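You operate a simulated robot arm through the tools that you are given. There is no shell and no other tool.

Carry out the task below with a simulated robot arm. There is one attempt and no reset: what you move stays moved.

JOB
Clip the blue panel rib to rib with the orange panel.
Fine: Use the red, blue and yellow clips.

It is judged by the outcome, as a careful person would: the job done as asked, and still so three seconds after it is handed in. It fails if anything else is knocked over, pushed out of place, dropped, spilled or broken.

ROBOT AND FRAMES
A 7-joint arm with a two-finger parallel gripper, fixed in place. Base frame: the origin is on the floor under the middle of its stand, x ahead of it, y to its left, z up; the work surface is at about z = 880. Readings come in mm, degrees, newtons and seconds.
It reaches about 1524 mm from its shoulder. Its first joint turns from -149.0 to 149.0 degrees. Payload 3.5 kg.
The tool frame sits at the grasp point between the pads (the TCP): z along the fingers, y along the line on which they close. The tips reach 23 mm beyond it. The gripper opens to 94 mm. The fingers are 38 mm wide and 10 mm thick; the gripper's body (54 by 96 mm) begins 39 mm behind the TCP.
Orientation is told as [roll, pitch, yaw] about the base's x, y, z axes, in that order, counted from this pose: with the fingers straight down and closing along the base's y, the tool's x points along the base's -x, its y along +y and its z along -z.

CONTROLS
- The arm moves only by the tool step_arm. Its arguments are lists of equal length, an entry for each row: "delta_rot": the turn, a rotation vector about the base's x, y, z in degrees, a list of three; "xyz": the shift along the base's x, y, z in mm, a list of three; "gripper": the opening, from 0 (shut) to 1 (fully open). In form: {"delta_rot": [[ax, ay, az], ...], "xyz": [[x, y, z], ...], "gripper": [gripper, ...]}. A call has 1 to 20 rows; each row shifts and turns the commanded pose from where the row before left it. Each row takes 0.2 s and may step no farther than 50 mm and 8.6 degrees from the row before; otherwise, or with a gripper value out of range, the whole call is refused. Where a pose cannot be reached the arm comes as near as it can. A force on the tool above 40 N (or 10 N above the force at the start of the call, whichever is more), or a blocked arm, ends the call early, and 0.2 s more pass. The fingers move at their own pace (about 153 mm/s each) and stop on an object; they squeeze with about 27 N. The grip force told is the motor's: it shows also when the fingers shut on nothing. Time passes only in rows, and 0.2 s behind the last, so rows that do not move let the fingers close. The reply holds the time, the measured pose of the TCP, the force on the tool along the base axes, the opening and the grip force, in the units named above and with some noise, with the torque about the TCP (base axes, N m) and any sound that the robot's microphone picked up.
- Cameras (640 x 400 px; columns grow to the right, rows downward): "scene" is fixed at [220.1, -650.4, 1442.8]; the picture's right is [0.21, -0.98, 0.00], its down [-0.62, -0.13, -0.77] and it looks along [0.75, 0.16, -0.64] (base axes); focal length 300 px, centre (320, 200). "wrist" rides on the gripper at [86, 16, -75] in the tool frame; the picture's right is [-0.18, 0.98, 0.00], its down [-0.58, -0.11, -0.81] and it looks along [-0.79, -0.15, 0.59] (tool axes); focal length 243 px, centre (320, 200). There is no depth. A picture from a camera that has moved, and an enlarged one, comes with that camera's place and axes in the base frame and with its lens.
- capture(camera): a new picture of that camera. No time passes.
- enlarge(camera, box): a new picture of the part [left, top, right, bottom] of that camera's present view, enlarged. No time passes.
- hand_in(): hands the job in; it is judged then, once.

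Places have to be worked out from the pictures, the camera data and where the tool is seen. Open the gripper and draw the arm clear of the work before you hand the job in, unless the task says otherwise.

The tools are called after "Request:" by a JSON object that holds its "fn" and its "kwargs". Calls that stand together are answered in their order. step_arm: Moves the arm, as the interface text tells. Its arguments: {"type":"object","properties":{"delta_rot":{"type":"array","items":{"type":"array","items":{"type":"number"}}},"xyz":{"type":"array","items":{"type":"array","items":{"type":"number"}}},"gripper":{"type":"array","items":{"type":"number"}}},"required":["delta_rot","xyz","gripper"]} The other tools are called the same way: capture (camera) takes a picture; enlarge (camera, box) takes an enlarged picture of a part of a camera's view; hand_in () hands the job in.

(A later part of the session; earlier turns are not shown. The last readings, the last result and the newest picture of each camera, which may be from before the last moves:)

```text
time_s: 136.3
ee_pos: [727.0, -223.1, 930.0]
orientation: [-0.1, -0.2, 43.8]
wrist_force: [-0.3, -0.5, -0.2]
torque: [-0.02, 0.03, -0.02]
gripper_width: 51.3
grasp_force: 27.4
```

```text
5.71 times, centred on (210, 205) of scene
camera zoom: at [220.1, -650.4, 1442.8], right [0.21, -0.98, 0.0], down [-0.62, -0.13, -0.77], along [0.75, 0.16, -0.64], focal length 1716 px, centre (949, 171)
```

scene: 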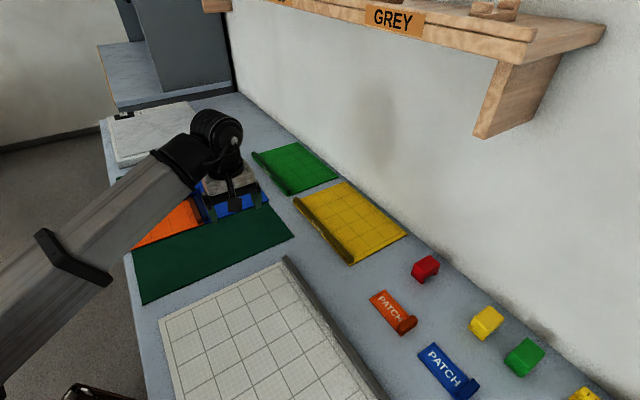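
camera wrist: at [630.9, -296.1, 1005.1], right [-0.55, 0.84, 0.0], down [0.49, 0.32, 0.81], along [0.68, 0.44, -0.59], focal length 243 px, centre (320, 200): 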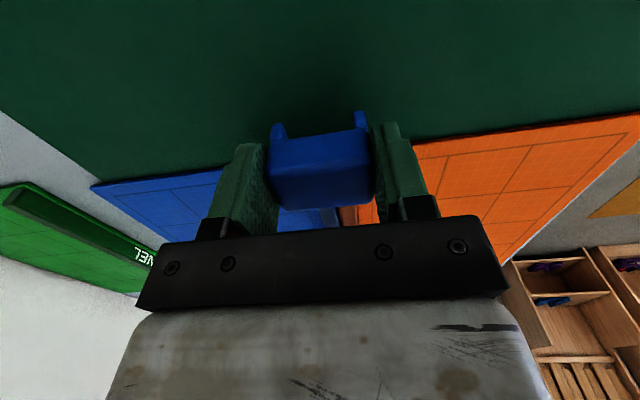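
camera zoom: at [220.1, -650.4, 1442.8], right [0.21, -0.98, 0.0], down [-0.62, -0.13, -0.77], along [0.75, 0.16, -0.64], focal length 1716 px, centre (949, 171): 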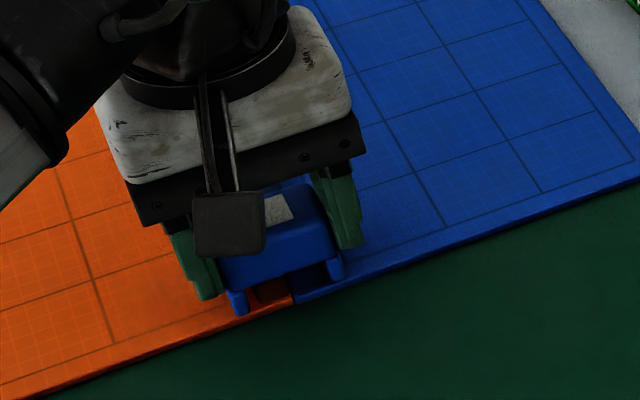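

It latched — white square on — fully seated at the near end of the ribs, level. Releasing it gently here.

Request:
{"fn": "step_arm", "kwargs": {"delta_rot": [[0, 0, 0], [0, 0, 0], [0, 0, 0], [0, 0, 0], [0, 0, 0]], "xyz": [[0, 0, 0], [0, 0, 0], [0, 0, 0], [0, 0, 0], [0, 0, 0]], "gripper": [0.53, 0.56, 0.6, 0.7, 0.75]}}

Request:
{"fn": "enlarge", "kwargs": {"camera": "wrist", "box": [240, 60, 400, 220]}}

Request:
{"fn": "step_arm", "kwargs": {"delta_rot": [[0, 0, 0], [0, 0, 0], [0, 0, 0]], "xyz": [[0, 0, 25], [0, 0, 25], [0, 0, 0]], "gripper": [0.75, 0.75, 0.75]}}

Request:
{"fn": "enlarge", "kwargs": {"camera": "wrist", "box": [220, 20, 420, 220]}}

Request:
{"fn": "enlarge", "kwargs": {"camera": "scene", "box": [175, 170, 245, 240]}}

```text
time_s: 137.6
ee_pos: [725.7, -223.9, 930.1]
orientation: [-0.2, -0.2, 43.8]
wrist_force: [0.5, 0.0, 0.2]
torque: [0.03, -0.02, 0.0]
gripper_width: 70.4
grasp_force: 0.1
```

```text
2.50 times, centred on (320, 140) of wrist
camera zoom: at [653.0, -272.3, 1004.5], right [-0.55, 0.84, 0.0], down [0.49, 0.32, 0.81], along [0.68, 0.44, -0.59], focal length 606 px, centre (320, 350)
```

zoom: 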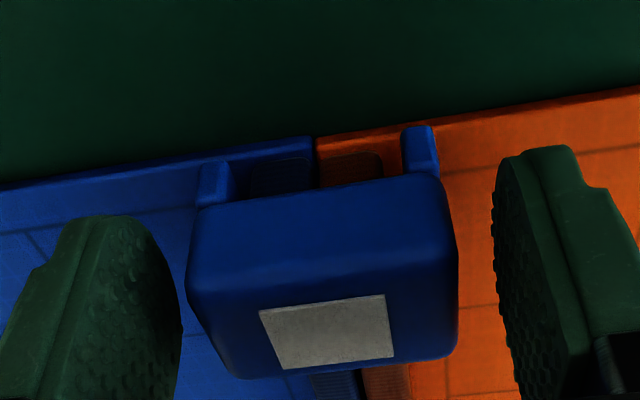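

```text
time_s: 138.3
ee_pos: [726.5, -222.7, 980.0]
orientation: [-0.3, -0.1, 43.8]
wrist_force: [0.1, -0.1, -0.2]
torque: [-0.03, 0.03, -0.01]
gripper_width: 70.6
grasp_force: 0.1
```

```text
2.00 times, centred on (320, 120) of wrist
camera zoom: at [653.7, -271.8, 1054.5], right [-0.55, 0.84, 0.0], down [0.49, 0.32, 0.81], along [0.68, 0.44, -0.59], focal length 485 px, centre (320, 360)
```

zoom: 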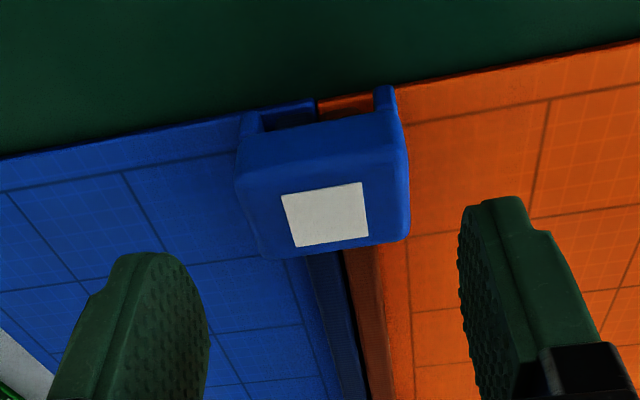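

```text
5.71 times, centred on (210, 205) of scene
camera zoom: at [220.1, -650.4, 1442.8], right [0.21, -0.98, 0.0], down [-0.62, -0.13, -0.77], along [0.75, 0.16, -0.64], focal length 1716 px, centre (949, 171)
```

zoom: 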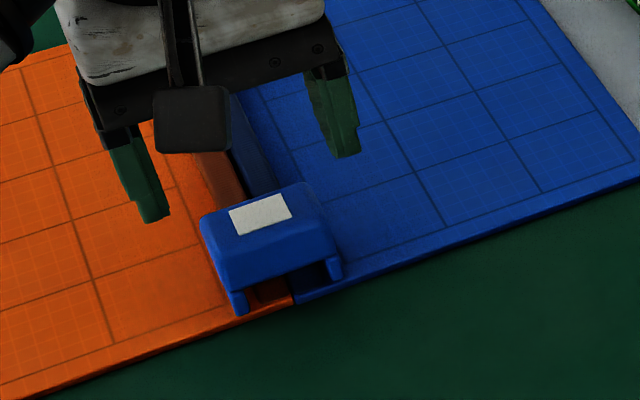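

Blue clip is latched, seated and level at the near end. Now I'll check the far end of the joint from above before fetching the red clip.

Request:
{"fn": "step_arm", "kwargs": {"delta_rot": [[0, 0, 0], [0, 0, 0], [0, 0, 0], [0, 0, 0], [0, 0, 0], [0, 0, 0]], "xyz": [[27, 25.9, 2], [27, 25.9, 2], [27, 25.9, 2], [27, 25.9, 2], [27, 25.9, 2], [0, 0, 0]], "gripper": [0.75, 0.75, 0.75, 0.75, 0.75, 0.75]}}

Request:
{"fn": "capture", "kwargs": {"camera": "wrist"}}

Request:
{"fn": "enlarge", "kwargs": {"camera": "wrist", "box": [280, 20, 400, 140]}}

Request:
{"fn": "enlarge", "kwargs": {"camera": "scene", "box": [100, 130, 270, 260]}}

```text
time_s: 139.8
ee_pos: [860.7, -94.5, 988.8]
orientation: [-0.3, -0.3, 43.8]
wrist_force: [-0.7, 0.0, -0.5]
torque: [-0.02, 0.04, -0.02]
gripper_width: 70.5
grasp_force: 0.0
```

```text
taken
camera wrist: at [787.4, -143.1, 1063.3], right [-0.55, 0.84, 0.0], down [0.49, 0.32, 0.81], along [0.68, 0.44, -0.59], focal length 243 px, centre (320, 200)
```

wrist: 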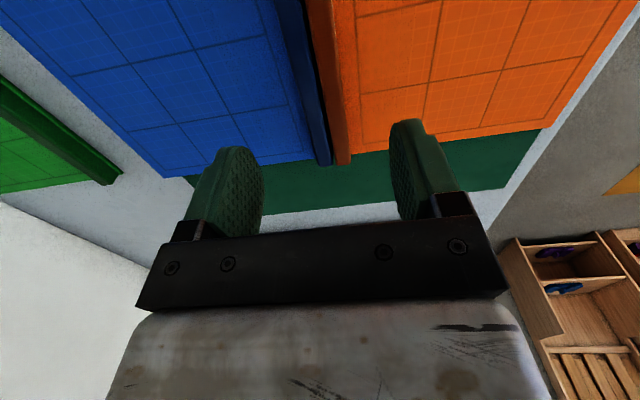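

```text
3.33 times, centred on (340, 80) of wrist
camera zoom: at [787.4, -143.1, 1063.3], right [-0.55, 0.84, 0.0], down [0.49, 0.32, 0.81], along [0.68, 0.44, -0.59], focal length 809 px, centre (253, 600)
```

zoom: 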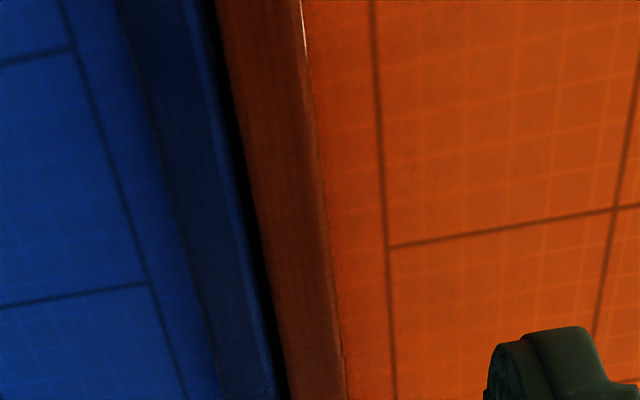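

```text
3.08 times, centred on (185, 195) of scene
camera zoom: at [220.1, -650.4, 1442.8], right [0.21, -0.98, 0.0], down [-0.62, -0.13, -0.77], along [0.75, 0.16, -0.64], focal length 924 px, centre (735, 215)
```

zoom: 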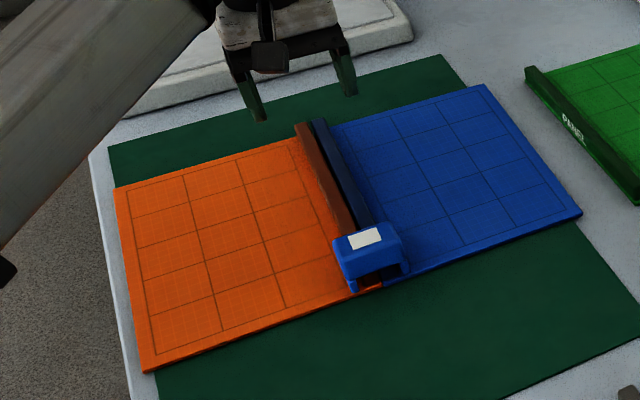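

Ribs are flush along the whole joint. Fetching the red clip: travelling over to it and squaring the gripper back to yaw 45°.

Request:
{"fn": "step_arm", "kwargs": {"delta_rot": [[0.1, 0.1, 0.4], [0.1, 0.1, 0.4], [0.05, 0.05, 0.4], [0, 0, 0], [0, 0, 0], [0, 0, 0], [0, 0, 0], [0, 0, 0], [0, 0, 0], [0, 0, 0], [0, 0, 0], [0, 0, 0], [0, 0, 0], [0, 0, 0], [0, 0, 0], [0, 0, 0], [0, 0, 0], [0, 0, 0]], "xyz": [[-10.65, -41.04, 0], [-10.65, -41.04, 0], [-10.65, -41.04, 0], [-10.65, -41.04, 0], [-10.65, -41.04, 0], [-10.65, -41.04, 0], [-10.65, -41.04, 0], [-10.65, -41.04, 0], [-10.65, -41.04, 0], [-10.65, -41.04, 0], [-10.65, -41.04, 0], [-10.65, -41.04, 0], [-10.65, -41.04, 0], [-10.65, -41.04, 0], [-10.65, -41.04, 0], [-10.65, -41.04, 0], [-10.65, -41.04, 0], [0, 0, 0]], "gripper": [0.75, 0.75, 0.75, 0.75, 0.75, 0.75, 0.75, 0.75, 0.75, 0.75, 0.75, 0.75, 0.75, 0.75, 0.75, 0.75, 0.75, 0.75]}}

Request:
{"fn": "capture", "kwargs": {"camera": "wrist"}}

Request:
{"fn": "enlarge", "kwargs": {"camera": "wrist", "box": [240, 40, 400, 200]}}

Request:
{"fn": "enlarge", "kwargs": {"camera": "scene", "box": [100, 130, 270, 260]}}

```text
time_s: 143.6
ee_pos: [678.1, -789.1, 989.4]
orientation: [0.2, -0.2, 45.1]
wrist_force: [-0.3, -0.5, -0.3]
torque: [0.02, -0.01, -0.03]
gripper_width: 70.4
grasp_force: 0.1
```

```text
taken
camera wrist: at [606.2, -841.0, 1064.2], right [-0.56, 0.83, 0.0], down [0.49, 0.33, 0.81], along [0.67, 0.46, -0.59], focal length 243 px, centre (320, 200)
```

wrist: 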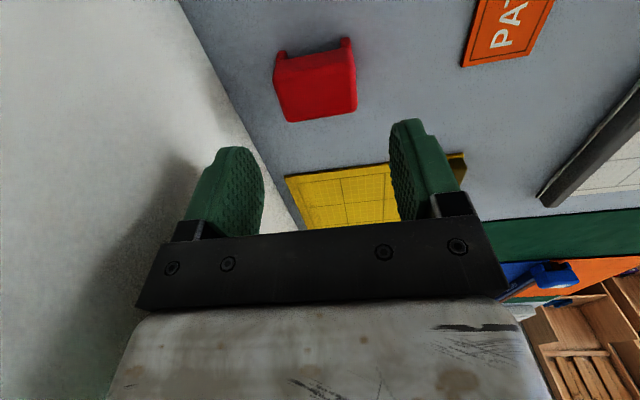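

```text
2.50 times, centred on (320, 120) of wrist
camera zoom: at [606.2, -841.0, 1064.2], right [-0.56, 0.83, 0.0], down [0.49, 0.33, 0.81], along [0.67, 0.46, -0.59], focal length 606 px, centre (320, 400)
```

zoom: 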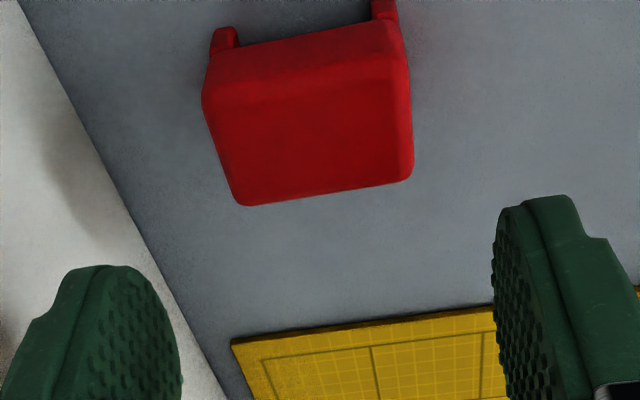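

```text
3.08 times, centred on (185, 195) of scene
camera zoom: at [220.1, -650.4, 1442.8], right [0.21, -0.98, 0.0], down [-0.62, -0.13, -0.77], along [0.75, 0.16, -0.64], focal length 924 px, centre (735, 215)
```

zoom: 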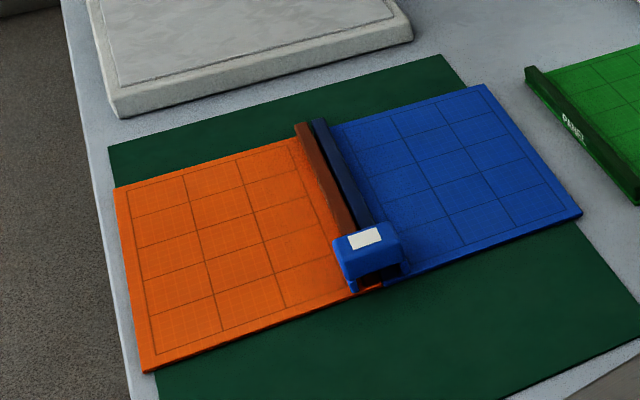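

Red clip is within 2 mm of centre. Correcting and descending to grip it.

Request:
{"fn": "step_arm", "kwargs": {"delta_rot": [[-0.2, 0.2, 0], [0, 0, 0], [0, 0, 0], [0, 0, 0]], "xyz": [[2.3, -0.4, 0], [0, 0, -25], [0, 0, -20], [0, 0, 0]], "gripper": [0.75, 0.75, 0.75, 0.75]}}

Request:
{"fn": "enlarge", "kwargs": {"camera": "wrist", "box": [220, 60, 420, 240]}}

Request:
{"fn": "step_arm", "kwargs": {"delta_rot": [[0, 0, 0], [0, 0, 0], [0, 0, 0]], "xyz": [[0, 0, -18], [0, 0, -10], [0, 0, 0]], "gripper": [0.75, 0.75, 0.75]}}

Request:
{"fn": "step_arm", "kwargs": {"delta_rot": [[0, 0, 0], [0, 0, 0], [0, 0, 0], [0, 0, 0], [0, 0, 0]], "xyz": [[0, 0, 0], [0, 0, 0], [0, 0, 0], [0, 0, 0], [0, 0, 0]], "gripper": [0.65, 0.6, 0.55, 0.5, 0.45]}}

Request:
{"fn": "enlarge", "kwargs": {"camera": "wrist", "box": [220, 60, 420, 240]}}

```text
time_s: 144.6
ee_pos: [681.7, -791.0, 946.0]
orientation: [0.1, 0.1, 45.0]
wrist_force: [-0.6, 0.5, -0.2]
torque: [0.0, -0.02, 0.01]
gripper_width: 70.6
grasp_force: 0.0
```

```text
2.22 times, centred on (320, 150) of wrist
camera zoom: at [610.0, -841.5, 1020.0], right [-0.56, 0.83, 0.0], down [0.49, 0.33, 0.81], along [0.66, 0.46, -0.59], focal length 539 px, centre (320, 311)
```

zoom: 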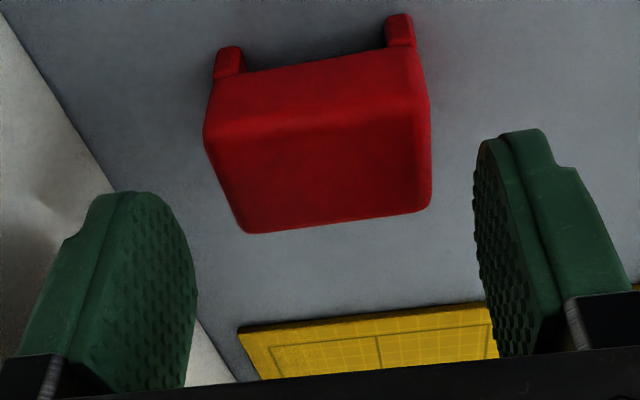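

```text
time_s: 145.3
ee_pos: [681.4, -791.7, 915.3]
orientation: [0.1, -0.1, 45.1]
wrist_force: [-0.4, 0.3, -1.2]
torque: [0.0, 0.02, 0.03]
gripper_width: 70.4
grasp_force: 0.0
```

```text
time_s: 146.6
ee_pos: [680.7, -790.3, 916.6]
orientation: [0.3, 0.0, 45.1]
wrist_force: [0.4, -0.7, 0.3]
torque: [-0.02, -0.01, 0.01]
gripper_width: 51.1
grasp_force: 26.6
```

```text
2.22 times, centred on (320, 150) of wrist
camera zoom: at [609.6, -841.4, 991.8], right [-0.56, 0.83, 0.0], down [0.49, 0.33, 0.81], along [0.66, 0.46, -0.59], focal length 539 px, centre (320, 311)
```

zoom: 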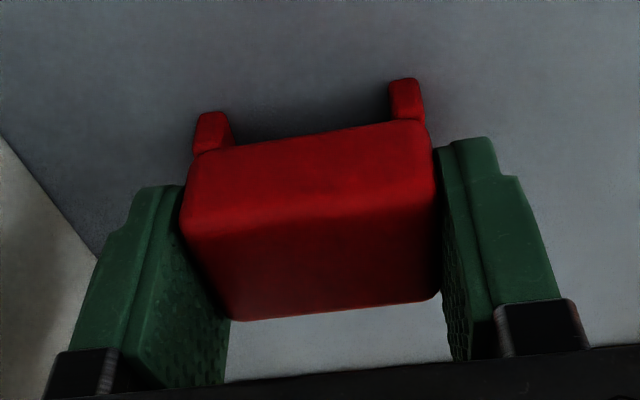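

Red clip gripped. Lifting and carrying it to beyond the far end of the ribs (TCP about (933, −26)), turning to yaw 43.8°.

Request:
{"fn": "step_arm", "kwargs": {"delta_rot": [[0, 0, 0], [0, 0, 0], [0, 0, 0], [0, 0, 0]], "xyz": [[0, 0, 10], [0, 0, 30], [0, 0, 30], [0, 0, 0]], "gripper": [0.45, 0.45, 0.45, 0.45]}}

Request:
{"fn": "step_arm", "kwargs": {"delta_rot": [[0, 0, 0], [0, 0, 0], [0, 0, 0], [0, 0, 0], [0, 0, 0], [0, 0, 0], [0, 0, 0], [0, 0, 0], [0, 0, 0], [0, 0, 0], [0, 0, 0], [0, 0, 0], [-0.1, 0, -0.3], [0, 0, -0.3], [0, 0, -0.3], [0, 0, -0.3], [0, 0, 0], [0, 0, 0], [0, 0, 0]], "xyz": [[14, 42.5, 0], [14, 42.5, 0], [14, 42.5, 0], [14, 42.5, 0], [14, 42.5, 0], [14, 42.5, 0], [14, 42.5, 0], [14, 42.5, 0], [14, 42.5, 0], [14, 42.5, 0], [14, 42.5, 0], [14, 42.5, 0], [14, 42.5, 0], [14, 42.5, 0], [14, 42.5, 0], [14, 42.5, 0], [14, 42.5, 0], [14, 42.5, 0], [0, 0, 0]], "gripper": [0.45, 0.45, 0.45, 0.45, 0.45, 0.45, 0.45, 0.45, 0.45, 0.45, 0.45, 0.45, 0.45, 0.45, 0.45, 0.45, 0.45, 0.45, 0.45]}}

Request:
{"fn": "capture", "kwargs": {"camera": "wrist"}}

Request:
{"fn": "enlarge", "kwargs": {"camera": "scene", "box": [130, 90, 270, 210]}}

```text
time_s: 147.6
ee_pos: [682.6, -793.0, 986.7]
orientation: [0.2, 0.0, 45.0]
wrist_force: [-0.6, -0.2, -0.6]
torque: [-0.01, -0.02, 0.04]
gripper_width: 51.1
grasp_force: 26.7
```

```text
time_s: 151.6
ee_pos: [935.3, -24.4, 988.6]
orientation: [0.0, 0.0, 43.8]
wrist_force: [0.4, -0.3, -0.7]
torque: [0.0, 0.01, 0.01]
gripper_width: 50.8
grasp_force: 27.3
```

```text
taken
camera wrist: at [862.5, -73.6, 1063.1], right [-0.55, 0.84, 0.0], down [0.5, 0.32, 0.81], along [0.67, 0.44, -0.59], focal length 243 px, centre (320, 200)
```

wrist: 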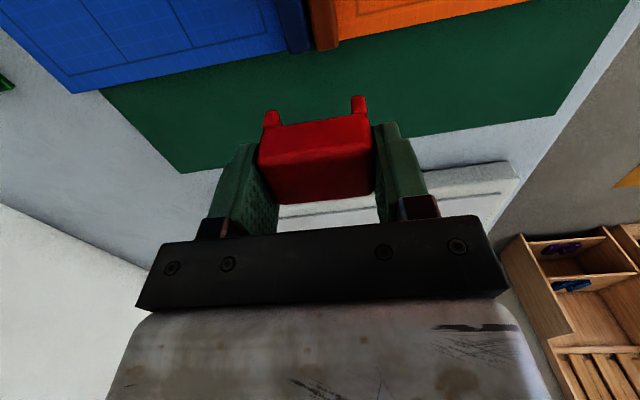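

```text
3.33 times, centred on (200, 150) of scene
camera zoom: at [220.1, -650.4, 1442.8], right [0.21, -0.98, 0.0], down [-0.62, -0.13, -0.77], along [0.75, 0.16, -0.64], focal length 1001 px, centre (720, 367)
```

zoom: 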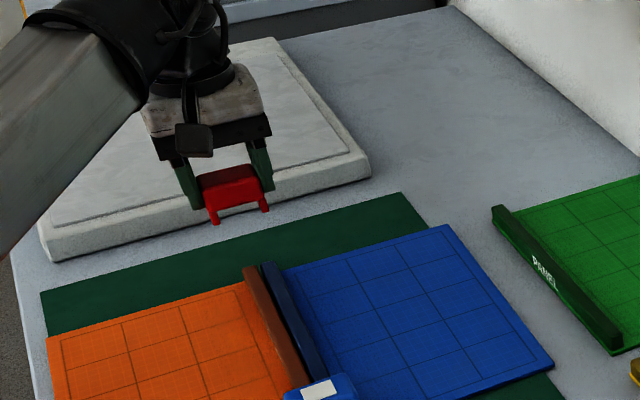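

Aligned within ~1 mm laterally with ~6 mm to the rib ends. Nudging 0.8 mm and lowering to full-depth height just off the far end.

Request:
{"fn": "step_arm", "kwargs": {"delta_rot": [[0, 0, 0], [0, 0, 0], [0, 0, 0], [0, 0, 0]], "xyz": [[0.8, -0.8, 0], [0, 0, -30], [0, 0, -20], [0, 0, 0]], "gripper": [0.45, 0.45, 0.45, 0.45]}}

Request:
{"fn": "enlarge", "kwargs": {"camera": "wrist", "box": [220, 0, 420, 200]}}

Request:
{"fn": "enlarge", "kwargs": {"camera": "scene", "box": [165, 120, 235, 190]}}

```text
time_s: 152.6
ee_pos: [935.5, -26.1, 939.3]
orientation: [0.0, 0.2, 43.8]
wrist_force: [0.1, 0.5, -1.0]
torque: [0.02, 0.01, 0.0]
gripper_width: 51.4
grasp_force: 27.1
```

```text
2.00 times, centred on (320, 100) of wrist
camera zoom: at [862.8, -75.3, 1014.2], right [-0.55, 0.84, 0.0], down [0.5, 0.32, 0.81], along [0.67, 0.44, -0.59], focal length 485 px, centre (320, 400)
```

zoom: 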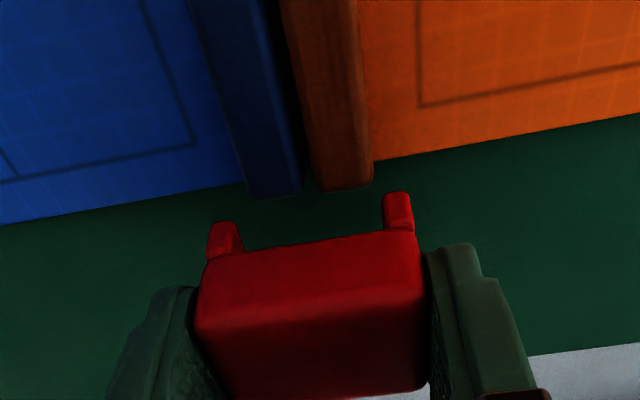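

```text
5.71 times, centred on (200, 155) of scene
camera zoom: at [220.1, -650.4, 1442.8], right [0.21, -0.98, 0.0], down [-0.62, -0.13, -0.77], along [0.75, 0.16, -0.64], focal length 1716 px, centre (1006, 457)
```

zoom: 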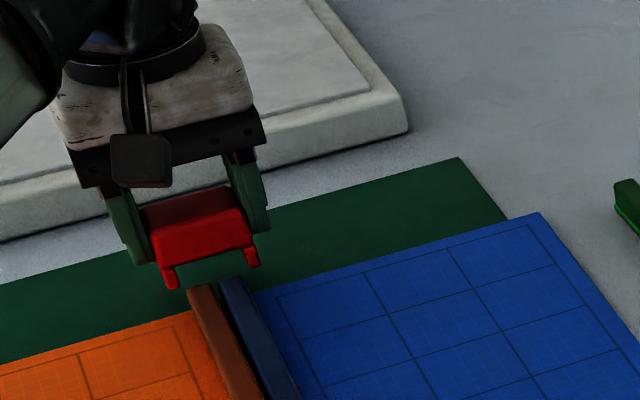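

Alignment looks right. Lowering 8 mm to full-depth height, then sliding onto the ribs in small steps.

Request:
{"fn": "step_arm", "kwargs": {"delta_rot": [[0, 0, 0], [0, 0, 0], [0, 0, 0]], "xyz": [[0, 0, -5], [0, 0, -3], [0, 0, 0]], "gripper": [0.45, 0.45, 0.45]}}

Request:
{"fn": "step_arm", "kwargs": {"delta_rot": [[0, 0, 0], [0, 0, 0], [0, 0, 0], [0, 0, 0]], "xyz": [[-3.6, -3.5, 0], [-2.2, -2.1, 0], [-2.2, -2.1, 0], [0, 0, 0]], "gripper": [0.45, 0.45, 0.45, 0.45]}}

Request:
{"fn": "enlarge", "kwargs": {"camera": "wrist", "box": [220, 20, 420, 220]}}

Request:
{"fn": "enlarge", "kwargs": {"camera": "scene", "box": [165, 120, 235, 190]}}

```text
time_s: 153.3
ee_pos: [935.9, -26.7, 930.8]
orientation: [0.0, 0.1, 43.8]
wrist_force: [0.3, 0.5, -0.8]
torque: [0.0, 0.02, -0.01]
gripper_width: 51.0
grasp_force: 26.6
```

```text
time_s: 154.3
ee_pos: [926.7, -34.3, 928.7]
orientation: [0.2, 0.1, 43.9]
wrist_force: [0.3, 0.0, -0.7]
torque: [0.03, -0.02, 0.0]
gripper_width: 50.8
grasp_force: 26.8
```

```text
2.00 times, centred on (320, 120) of wrist
camera zoom: at [854.4, -83.6, 1004.6], right [-0.55, 0.84, 0.0], down [0.5, 0.32, 0.81], along [0.67, 0.44, -0.59], focal length 485 px, centre (320, 360)
```

zoom: 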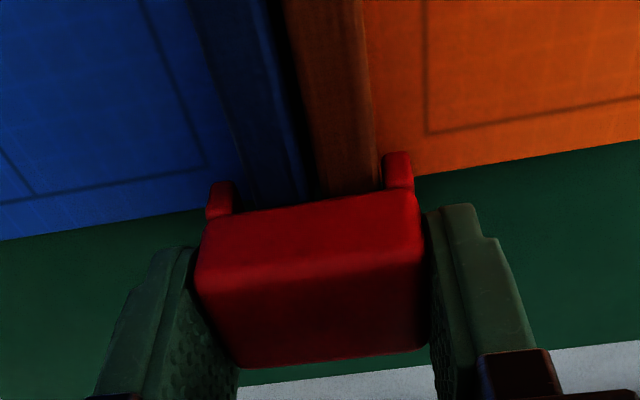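

```text
5.71 times, centred on (200, 155) of scene
camera zoom: at [220.1, -650.4, 1442.8], right [0.21, -0.98, 0.0], down [-0.62, -0.13, -0.77], along [0.75, 0.16, -0.64], focal length 1716 px, centre (1006, 457)
```

zoom: 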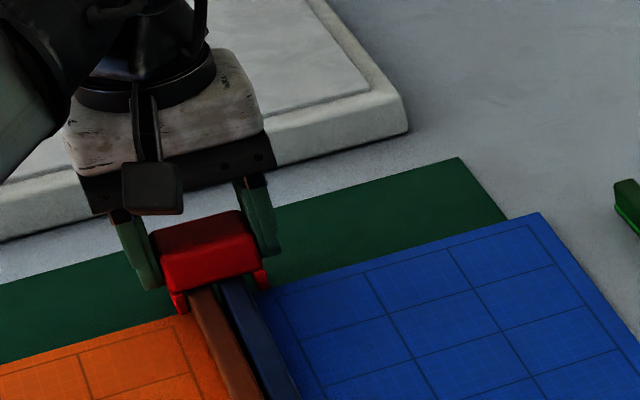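

Entering cleanly with no contact force. Continuing 20 mm, then checking in small steps for the latch.

Request:
{"fn": "step_arm", "kwargs": {"delta_rot": [[0, 0, 0], [0, 0, 0], [0, 0, 0], [0, 0, 0], [0, 0, 0]], "xyz": [[-3.6, -3.5, 0], [-3.6, -3.5, 0], [-3.6, -3.5, 0], [-3.6, -3.5, 0], [0, 0, 0]], "gripper": [0.45, 0.45, 0.45, 0.45, 0.45]}}

Request:
{"fn": "enlarge", "kwargs": {"camera": "wrist", "box": [220, 20, 420, 220]}}

Request:
{"fn": "step_arm", "kwargs": {"delta_rot": [[0, 0, 0], [0, 0, 0], [0, 0, 0]], "xyz": [[-2.2, -2.1, 0], [-2.2, -2.1, 0], [0, 0, 0]], "gripper": [0.45, 0.45, 0.45]}}

Request:
{"fn": "enlarge", "kwargs": {"camera": "wrist", "box": [220, 20, 420, 220]}}

```text
time_s: 155.6
ee_pos: [913.7, -48.8, 929.9]
orientation: [0.1, 0.1, 43.9]
wrist_force: [0.8, 2.1, 1.1]
torque: [0.05, -0.03, 0.0]
gripper_width: 51.2
grasp_force: 27.2
```

```text
2.00 times, centred on (320, 120) of wrist
camera zoom: at [840.5, -97.7, 1004.2], right [-0.55, 0.84, 0.0], down [0.5, 0.32, 0.81], along [0.67, 0.44, -0.59], focal length 485 px, centre (320, 360)
```

zoom: 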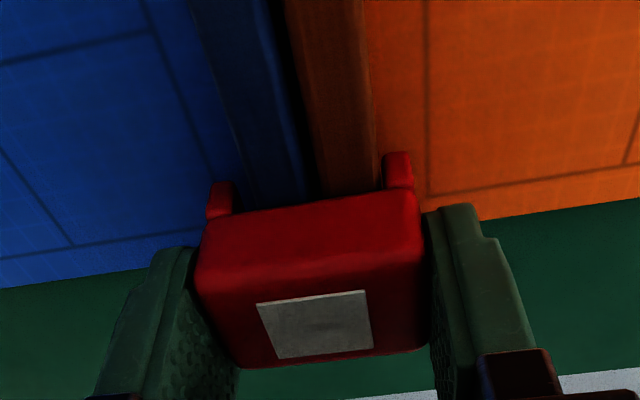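

```text
time_s: 156.3
ee_pos: [909.2, -53.8, 928.1]
orientation: [0.2, 0.1, 43.7]
wrist_force: [4.2, 4.2, 6.2]
torque: [0.14, -0.12, -0.01]
gripper_width: 51.2
grasp_force: 26.5
```

```text
2.00 times, centred on (320, 120) of wrist
camera zoom: at [836.6, -102.8, 1003.7], right [-0.55, 0.84, 0.0], down [0.5, 0.32, 0.81], along [0.67, 0.44, -0.59], focal length 485 px, centre (320, 360)
```

zoom: 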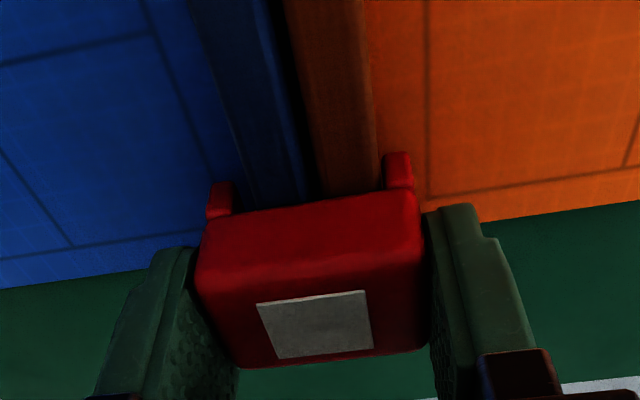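

It latched (square on) — and my last 6 mm step dragged the joined panels slightly. Moving back by the same 6 mm to return them, then looking at where the red clip sits relative to the rib ends.

Request:
{"fn": "step_arm", "kwargs": {"delta_rot": [[0, 0, 0], [0, 0, 0], [0, 0, 0]], "xyz": [[2.2, 2.1, 0], [2.2, 2.1, 0], [0, 0, 0]], "gripper": [0.45, 0.45, 0.45]}}

Request:
{"fn": "enlarge", "kwargs": {"camera": "wrist", "box": [220, 20, 420, 220]}}

Request:
{"fn": "enlarge", "kwargs": {"camera": "scene", "box": [165, 120, 235, 190]}}

Request:
{"fn": "enlarge", "kwargs": {"camera": "scene", "box": [100, 130, 270, 260]}}

```text
time_s: 157.2
ee_pos: [912.6, -50.0, 928.5]
orientation: [0.0, 0.1, 43.8]
wrist_force: [-2.4, -0.8, 2.2]
torque: [-0.11, 0.03, 0.04]
gripper_width: 50.9
grasp_force: 27.7
```

```text
2.00 times, centred on (320, 120) of wrist
camera zoom: at [840.3, -99.1, 1004.1], right [-0.55, 0.84, 0.0], down [0.5, 0.32, 0.8], along [0.67, 0.44, -0.59], focal length 485 px, centre (320, 360)
```

zoom: 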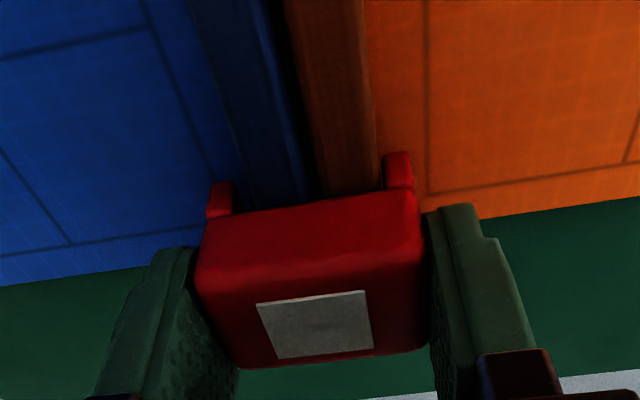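

```text
5.71 times, centred on (200, 155) of scene
camera zoom: at [220.1, -650.4, 1442.8], right [0.21, -0.98, 0.0], down [-0.62, -0.13, -0.77], along [0.75, 0.16, -0.64], focal length 1716 px, centre (1006, 457)
```

zoom: 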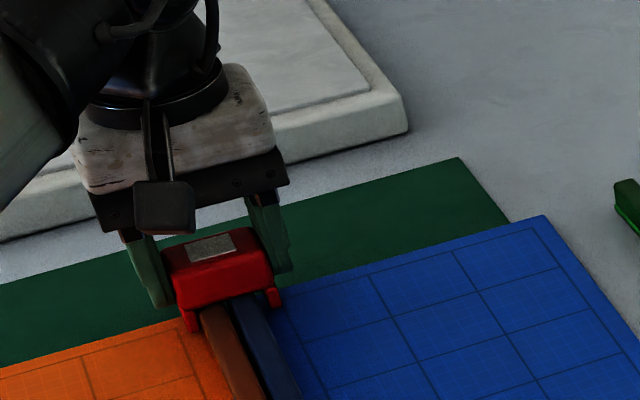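

```text
3.08 times, centred on (185, 195) of scene
camera zoom: at [220.1, -650.4, 1442.8], right [0.21, -0.98, 0.0], down [-0.62, -0.13, -0.77], along [0.75, 0.16, -0.64], focal length 924 px, centre (735, 215)
```

zoom: 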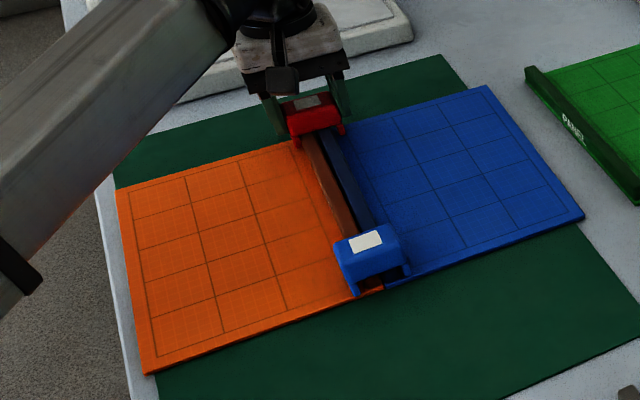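

Red is latched with about two-thirds of its length on the ribs at the far end; it can't be slid further without dragging the panels, which is acceptable. Releasing it slowly.

Request:
{"fn": "step_arm", "kwargs": {"delta_rot": [[0, 0, 0], [0, 0, 0], [0, 0, 0], [0, 0, 0], [0, 0, 0]], "xyz": [[0, 0, 0], [0, 0, 0], [0, 0, 0], [0, 0, 0], [0, 0, 0]], "gripper": [0.53, 0.56, 0.6, 0.7, 0.75]}}

Request:
{"fn": "enlarge", "kwargs": {"camera": "wrist", "box": [220, 20, 420, 220]}}

Request:
{"fn": "step_arm", "kwargs": {"delta_rot": [[0, 0, 0], [0, 0, 0], [0, 0, 0]], "xyz": [[0, 0, 25], [0, 0, 30], [0, 0, 0]], "gripper": [0.75, 0.75, 0.75]}}

Request:
{"fn": "enlarge", "kwargs": {"camera": "wrist", "box": [220, 0, 420, 200]}}

Request:
{"fn": "enlarge", "kwargs": {"camera": "scene", "box": [165, 120, 235, 190]}}

```text
time_s: 158.3
ee_pos: [913.4, -48.9, 929.0]
orientation: [0.1, 0.0, 43.8]
wrist_force: [-0.1, -0.5, 0.2]
torque: [0.01, -0.02, -0.03]
gripper_width: 70.7
grasp_force: 0.0
```

```text
2.00 times, centred on (320, 120) of wrist
camera zoom: at [840.6, -98.8, 1004.1], right [-0.55, 0.84, 0.0], down [0.5, 0.32, 0.81], along [0.67, 0.44, -0.59], focal length 485 px, centre (320, 360)
```

zoom: 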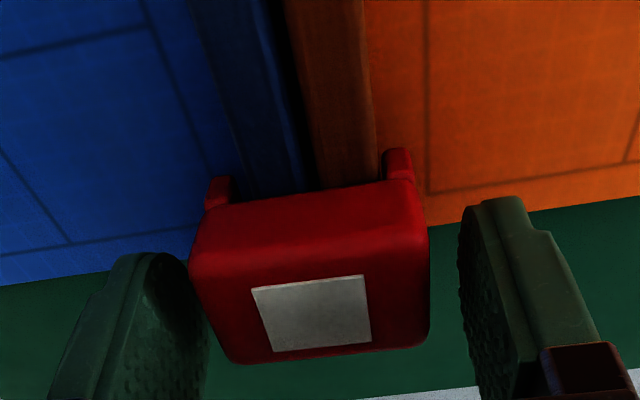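

```text
time_s: 159.2
ee_pos: [914.8, -50.5, 982.9]
orientation: [0.1, 0.1, 43.8]
wrist_force: [1.0, -0.3, -0.6]
torque: [0.03, 0.01, 0.05]
gripper_width: 70.4
grasp_force: 0.1
```

```text
2.00 times, centred on (320, 100) of wrist
camera zoom: at [841.0, -99.3, 1059.0], right [-0.55, 0.84, 0.0], down [0.5, 0.32, 0.8], along [0.67, 0.44, -0.59], focal length 485 px, centre (320, 400)
```

zoom: 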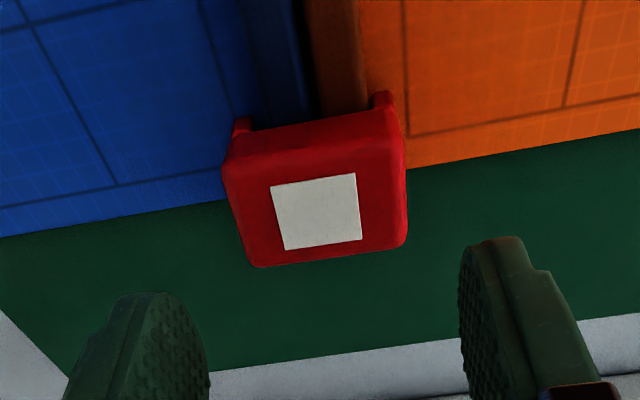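

```text
5.71 times, centred on (200, 155) of scene
camera zoom: at [220.1, -650.4, 1442.8], right [0.21, -0.98, 0.0], down [-0.62, -0.13, -0.77], along [0.75, 0.16, -0.64], focal length 1716 px, centre (1006, 457)
```

zoom: 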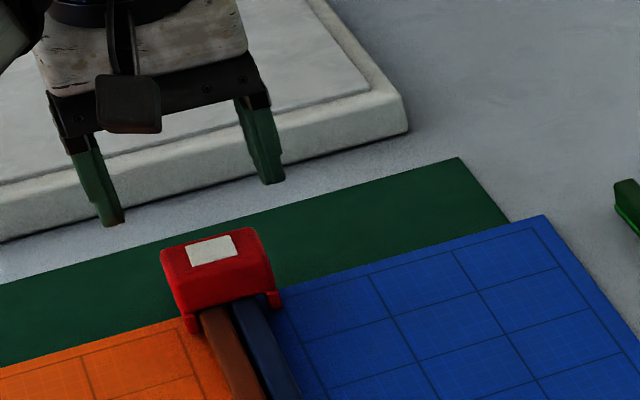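

Red is latched at the far end. Now fetching the yellow clip for the middle: travelling to hover over it at yaw 45°.

Request:
{"fn": "step_arm", "kwargs": {"delta_rot": [[-0.1, -0.1, 0.4], [0, 0, 0.4], [0, 0, 0.4], [0, 0, 0], [0, 0, 0], [0, 0, 0], [0, 0, 0], [0, 0, 0], [0, 0, 0], [0, 0, 0], [0, 0, 0], [0, 0, 0], [0, 0, 0], [0, 0, 0], [0, 0, 0], [0, 0, 0], [0, 0, 0], [0, 0, 0], [0, 0, 0], [0, 0, 0]], "xyz": [[-17, -42.3, 0.3], [-17, -42.3, 0.3], [-17, -42.3, 0.3], [-17, -42.3, 0.3], [-17, -42.3, 0.3], [-17, -42.3, 0.3], [-17, -42.3, 0.3], [-17, -42.3, 0.3], [-17, -42.3, 0.3], [-17, -42.3, 0.3], [-17, -42.3, 0.3], [-17, -42.3, 0.3], [-17, -42.3, 0.3], [-17, -42.3, 0.3], [-17, -42.3, 0.3], [-17, -42.3, 0.3], [-17, -42.3, 0.3], [-17, -42.3, 0.3], [-17, -42.3, 0.3], [-17, -42.3, 0.3]], "gripper": [0.75, 0.75, 0.75, 0.75, 0.75, 0.75, 0.75, 0.75, 0.75, 0.75, 0.75, 0.75, 0.75, 0.75, 0.75, 0.75, 0.75, 0.75, 0.75, 0.75]}}

Request:
{"fn": "capture", "kwargs": {"camera": "wrist"}}

Request:
{"fn": "enlarge", "kwargs": {"camera": "wrist", "box": [240, 20, 400, 180]}}

Request:
{"fn": "enlarge", "kwargs": {"camera": "scene", "box": [100, 120, 270, 260]}}

```text
time_s: 163.3
ee_pos: [573.8, -896.0, 986.3]
orientation: [-0.1, 0.1, 45.1]
wrist_force: [0.3, 0.2, -0.5]
torque: [-0.02, 0.03, 0.02]
gripper_width: 70.2
grasp_force: 0.1
```

```text
taken
camera wrist: at [502.1, -946.0, 1061.7], right [-0.57, 0.82, 0.0], down [0.49, 0.34, 0.81], along [0.66, 0.46, -0.59], focal length 243 px, centre (320, 200)
```

wrist: 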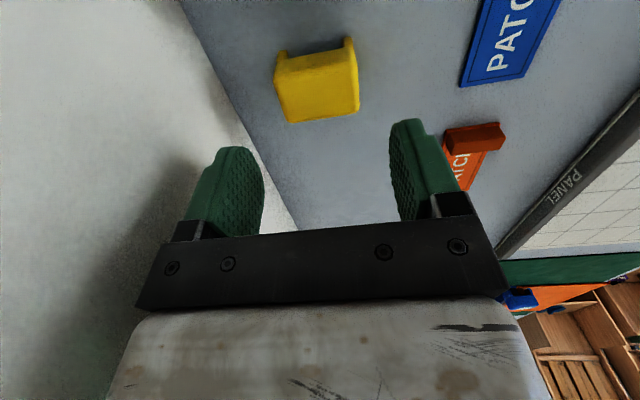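

```text
2.50 times, centred on (320, 100) of wrist
camera zoom: at [502.1, -946.0, 1061.7], right [-0.57, 0.82, 0.0], down [0.49, 0.34, 0.81], along [0.66, 0.46, -0.59], focal length 606 px, centre (320, 450)
```

zoom: 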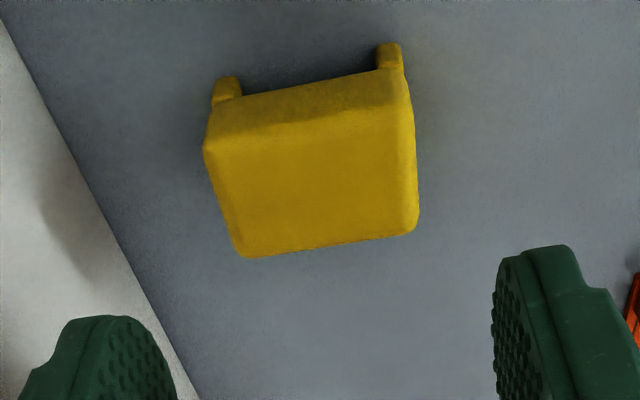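

```text
2.86 times, centred on (185, 190) of scene
camera zoom: at [220.1, -650.4, 1442.8], right [0.21, -0.98, 0.0], down [-0.62, -0.13, -0.77], along [0.75, 0.16, -0.64], focal length 858 px, centre (706, 229)
```

zoom: 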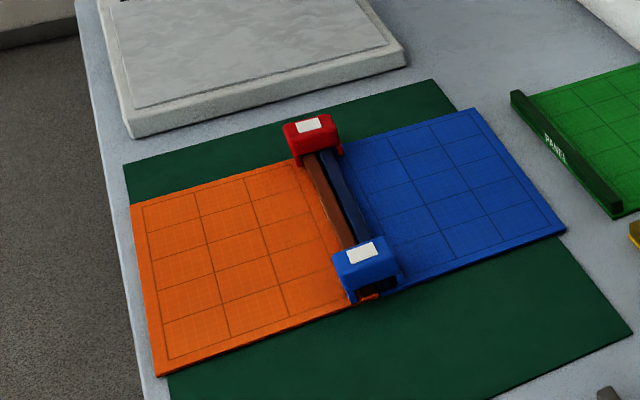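

Request:
{"fn": "enlarge", "kwargs": {"camera": "scene", "box": [175, 150, 225, 225]}}

Request:
{"fn": "enlarge", "kwargs": {"camera": "scene", "box": [185, 200, 215, 225]}}

Request:
{"fn": "enlarge", "kwargs": {"camera": "scene", "box": [180, 150, 215, 180]}}

```text
5.33 times, centred on (200, 188) of scene
camera zoom: at [220.1, -650.4, 1442.8], right [0.21, -0.98, 0.0], down [-0.62, -0.13, -0.77], along [0.75, 0.16, -0.64], focal length 1602 px, centre (960, 267)
```

zoom: 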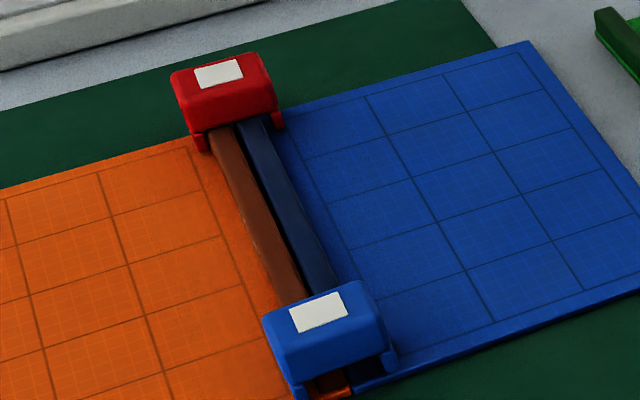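

```text
16.00 times, centred on (200, 212) of scene
camera zoom: at [220.1, -650.4, 1442.8], right [0.21, -0.98, 0.0], down [-0.62, -0.13, -0.77], along [0.75, 0.16, -0.64], focal length 4806 px, centre (2240, 0)
```

zoom: 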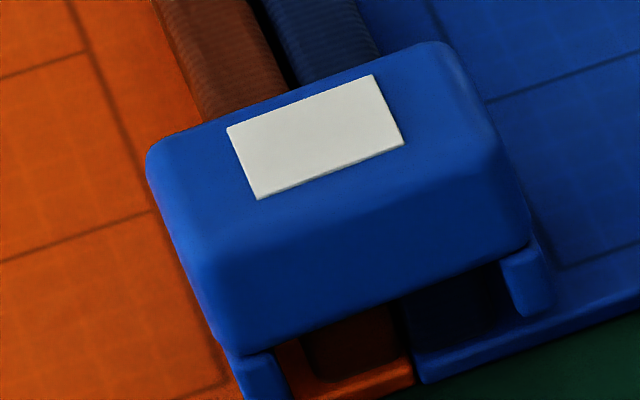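

```text
13.33 times, centred on (198, 165) of scene
camera zoom: at [220.1, -650.4, 1442.8], right [0.21, -0.98, 0.0], down [-0.62, -0.13, -0.77], along [0.75, 0.16, -0.64], focal length 4005 px, centre (1953, 667)
```

zoom: 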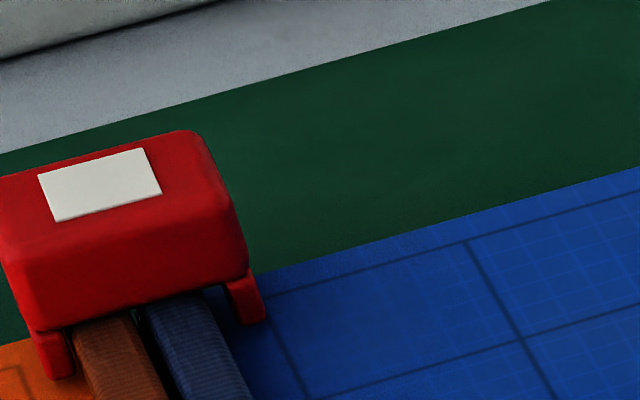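

Blue and red clips hold the ribs together (small ~1–2 mm gap at the near end). The yellow clip is directly under the gripper; descending and gripping it.

Request:
{"fn": "step_arm", "kwargs": {"delta_rot": [[0, 0, 0], [0, 0, 0], [0, 0, 0], [0, 0, 0]], "xyz": [[0.6, -0.2, 0], [0, 0, -25], [0, 0, -18], [0, 0, 0]], "gripper": [0.75, 0.75, 0.75, 0.75]}}

Request:
{"fn": "enlarge", "kwargs": {"camera": "wrist", "box": [220, 60, 420, 240]}}

Request:
{"fn": "step_arm", "kwargs": {"delta_rot": [[0, 0, 0], [0, 0, 0], [0, 0, 0]], "xyz": [[0, 0, -17], [0, 0, -10], [0, 0, 0]], "gripper": [0.75, 0.75, 0.75]}}

Request:
{"fn": "step_arm", "kwargs": {"delta_rot": [[0, 0, 0], [0, 0, 0], [0, 0, 0], [0, 0, 0], [0, 0, 0]], "xyz": [[0, 0, 0], [0, 0, 0], [0, 0, 0], [0, 0, 0], [0, 0, 0]], "gripper": [0.65, 0.6, 0.55, 0.5, 0.45]}}

Request:
{"fn": "enlarge", "kwargs": {"camera": "wrist", "box": [220, 60, 420, 240]}}

```text
time_s: 164.3
ee_pos: [573.0, -895.5, 944.6]
orientation: [0.0, 0.0, 45.0]
wrist_force: [0.2, 1.0, -0.9]
torque: [-0.01, 0.0, 0.0]
gripper_width: 70.6
grasp_force: 0.1
```

```text
2.22 times, centred on (320, 150) of wrist
camera zoom: at [502.0, -945.7, 1020.3], right [-0.56, 0.83, 0.0], down [0.49, 0.34, 0.81], along [0.67, 0.45, -0.59], focal length 539 px, centre (320, 311)
```

zoom: 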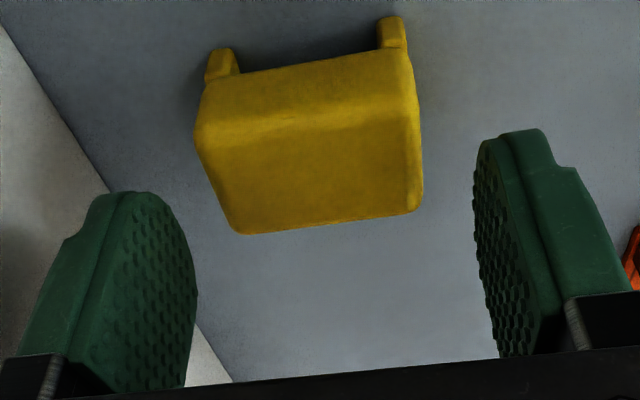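

```text
time_s: 165.2
ee_pos: [573.4, -893.7, 919.0]
orientation: [-0.1, 0.0, 44.9]
wrist_force: [0.2, 0.4, 0.3]
torque: [0.02, 0.03, -0.02]
gripper_width: 70.4
grasp_force: 0.0
```

```text
time_s: 166.3
ee_pos: [572.9, -893.8, 920.0]
orientation: [-0.1, 0.1, 45.1]
wrist_force: [0.9, 0.1, 1.0]
torque: [0.03, 0.0, 0.0]
gripper_width: 51.3
grasp_force: 27.5
```

```text
2.22 times, centred on (320, 150) of wrist
camera zoom: at [501.8, -944.6, 994.9], right [-0.56, 0.83, 0.0], down [0.49, 0.34, 0.81], along [0.67, 0.45, -0.59], focal length 539 px, centre (320, 311)
```

zoom: 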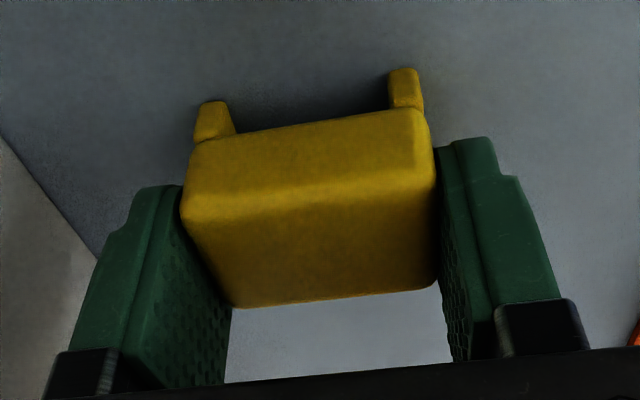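

Yellow gripped. Lifting and carrying it to above the middle of the joint.

Request:
{"fn": "step_arm", "kwargs": {"delta_rot": [[0, 0, 0], [0, 0, 0], [0, 0, 0], [0, 0, 0]], "xyz": [[0, 0, 10], [0, 0, 30], [0, 0, 30], [0, 0, 0]], "gripper": [0.45, 0.45, 0.45, 0.45]}}

Request:
{"fn": "step_arm", "kwargs": {"delta_rot": [[0, 0, 0], [0, 0, 0], [0, 0, 0], [0, 0, 0], [0, 0, 0], [0, 0, 0], [0, 0, 0], [0, 0, 0], [0, 0, 0], [0, 0, 0], [0, 0, 0], [0, 0, 0], [0, 0, -0.3], [0, 0, -0.3], [0, 0, -0.3], [0, 0, -0.3], [0, 0, 0], [0, 0, 0], [0, 0, 0]], "xyz": [[13.9, 42.4, 0], [13.9, 42.4, 0], [13.9, 42.4, 0], [13.9, 42.4, 0], [13.9, 42.4, 0], [13.9, 42.4, 0], [13.9, 42.4, 0], [13.9, 42.4, 0], [13.9, 42.4, 0], [13.9, 42.4, 0], [13.9, 42.4, 0], [13.9, 42.4, 0], [13.9, 42.4, 0], [13.9, 42.4, 0], [13.9, 42.4, 0], [13.9, 42.4, 0], [13.9, 42.4, 0], [13.9, 42.4, 0], [0, 0, 0]], "gripper": [0.45, 0.45, 0.45, 0.45, 0.45, 0.45, 0.45, 0.45, 0.45, 0.45, 0.45, 0.45, 0.45, 0.45, 0.45, 0.45, 0.45, 0.45, 0.45]}}

Request:
{"fn": "capture", "kwargs": {"camera": "wrist"}}

Request:
{"fn": "enlarge", "kwargs": {"camera": "wrist", "box": [240, 20, 400, 180]}}

Request:
{"fn": "enlarge", "kwargs": {"camera": "scene", "box": [150, 120, 250, 220]}}

```text
time_s: 167.3
ee_pos: [576.0, -894.5, 991.2]
orientation: [0.0, 0.1, 45.1]
wrist_force: [-0.1, -0.4, -0.9]
torque: [0.01, -0.03, 0.01]
gripper_width: 51.0
grasp_force: 27.1
```

```text
time_s: 171.3
ee_pos: [825.3, -132.1, 986.3]
orientation: [0.0, 0.1, 43.7]
wrist_force: [0.2, -0.2, -1.0]
torque: [0.03, 0.0, 0.03]
gripper_width: 51.2
grasp_force: 27.4
```

```text
taken
camera wrist: at [752.5, -180.6, 1061.7], right [-0.55, 0.84, 0.0], down [0.5, 0.33, 0.81], along [0.67, 0.44, -0.59], focal length 243 px, centre (320, 200)
```

wrist: 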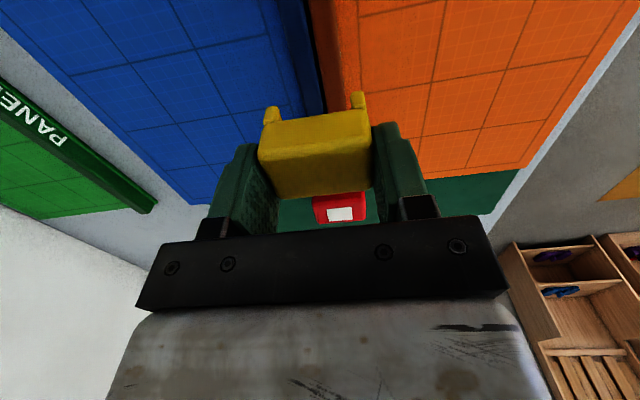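

```text
2.50 times, centred on (320, 100) of wrist
camera zoom: at [752.5, -180.6, 1061.7], right [-0.55, 0.84, 0.0], down [0.5, 0.33, 0.81], along [0.67, 0.44, -0.59], focal length 606 px, centre (320, 450)
```

zoom: 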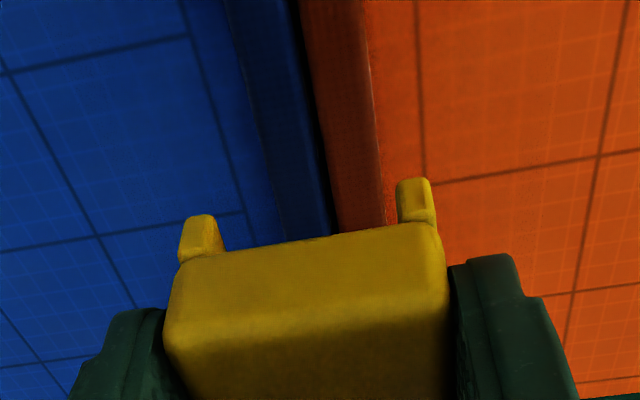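

```text
4.00 times, centred on (200, 170) of scene
camera zoom: at [220.1, -650.4, 1442.8], right [0.21, -0.98, 0.0], down [-0.62, -0.13, -0.77], along [0.75, 0.16, -0.64], focal length 1201 px, centre (800, 320)
```

zoom: 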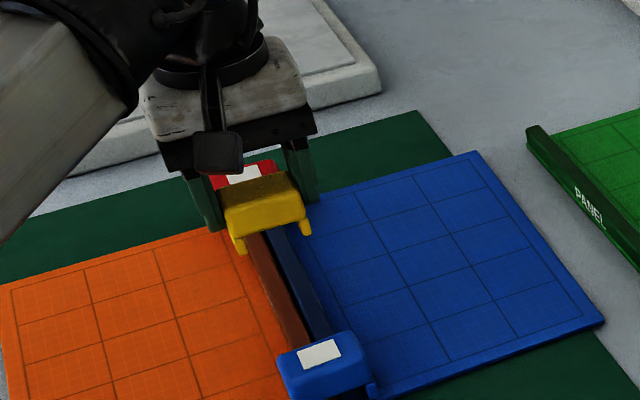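

Lowering to ~12 mm above the ribs for a centring check.

Request:
{"fn": "step_arm", "kwargs": {"delta_rot": [[0, 0, 0], [0, 0, 0], [0, 0, 0]], "xyz": [[0, 0, -20], [0, 0, -15], [0, 0, 0]], "gripper": [0.45, 0.45, 0.45]}}

Request:
{"fn": "enlarge", "kwargs": {"camera": "wrist", "box": [240, 30, 400, 190]}}

Request:
{"fn": "enlarge", "kwargs": {"camera": "scene", "box": [165, 140, 225, 200]}}

```text
time_s: 172.2
ee_pos: [822.8, -132.2, 953.4]
orientation: [-0.2, 0.1, 43.7]
wrist_force: [0.2, -0.1, -0.1]
torque: [0.02, 0.03, -0.04]
gripper_width: 51.3
grasp_force: 27.5
```

```text
2.50 times, centred on (320, 110) of wrist
camera zoom: at [751.0, -180.8, 1029.4], right [-0.55, 0.84, 0.0], down [0.5, 0.33, 0.81], along [0.67, 0.44, -0.59], focal length 606 px, centre (320, 425)
```

zoom: 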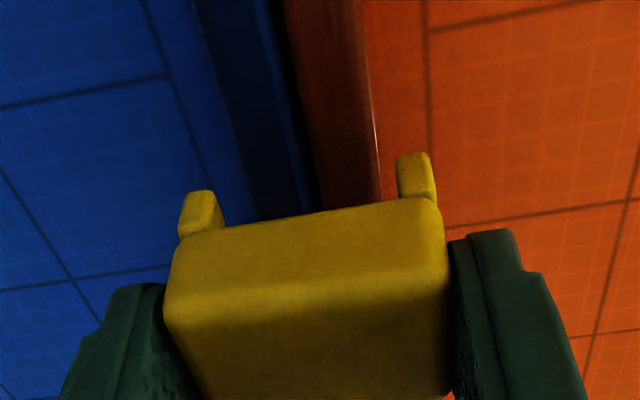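

```text
6.67 times, centred on (195, 170) of scene
camera zoom: at [220.1, -650.4, 1442.8], right [0.21, -0.98, 0.0], down [-0.62, -0.13, -0.77], along [0.75, 0.16, -0.64], focal length 2002 px, centre (1153, 400)
```

zoom: 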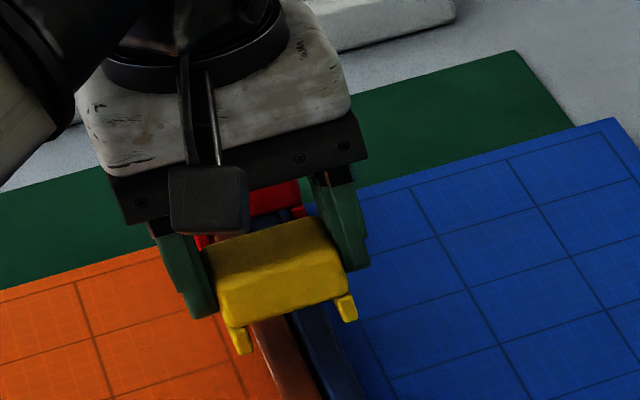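

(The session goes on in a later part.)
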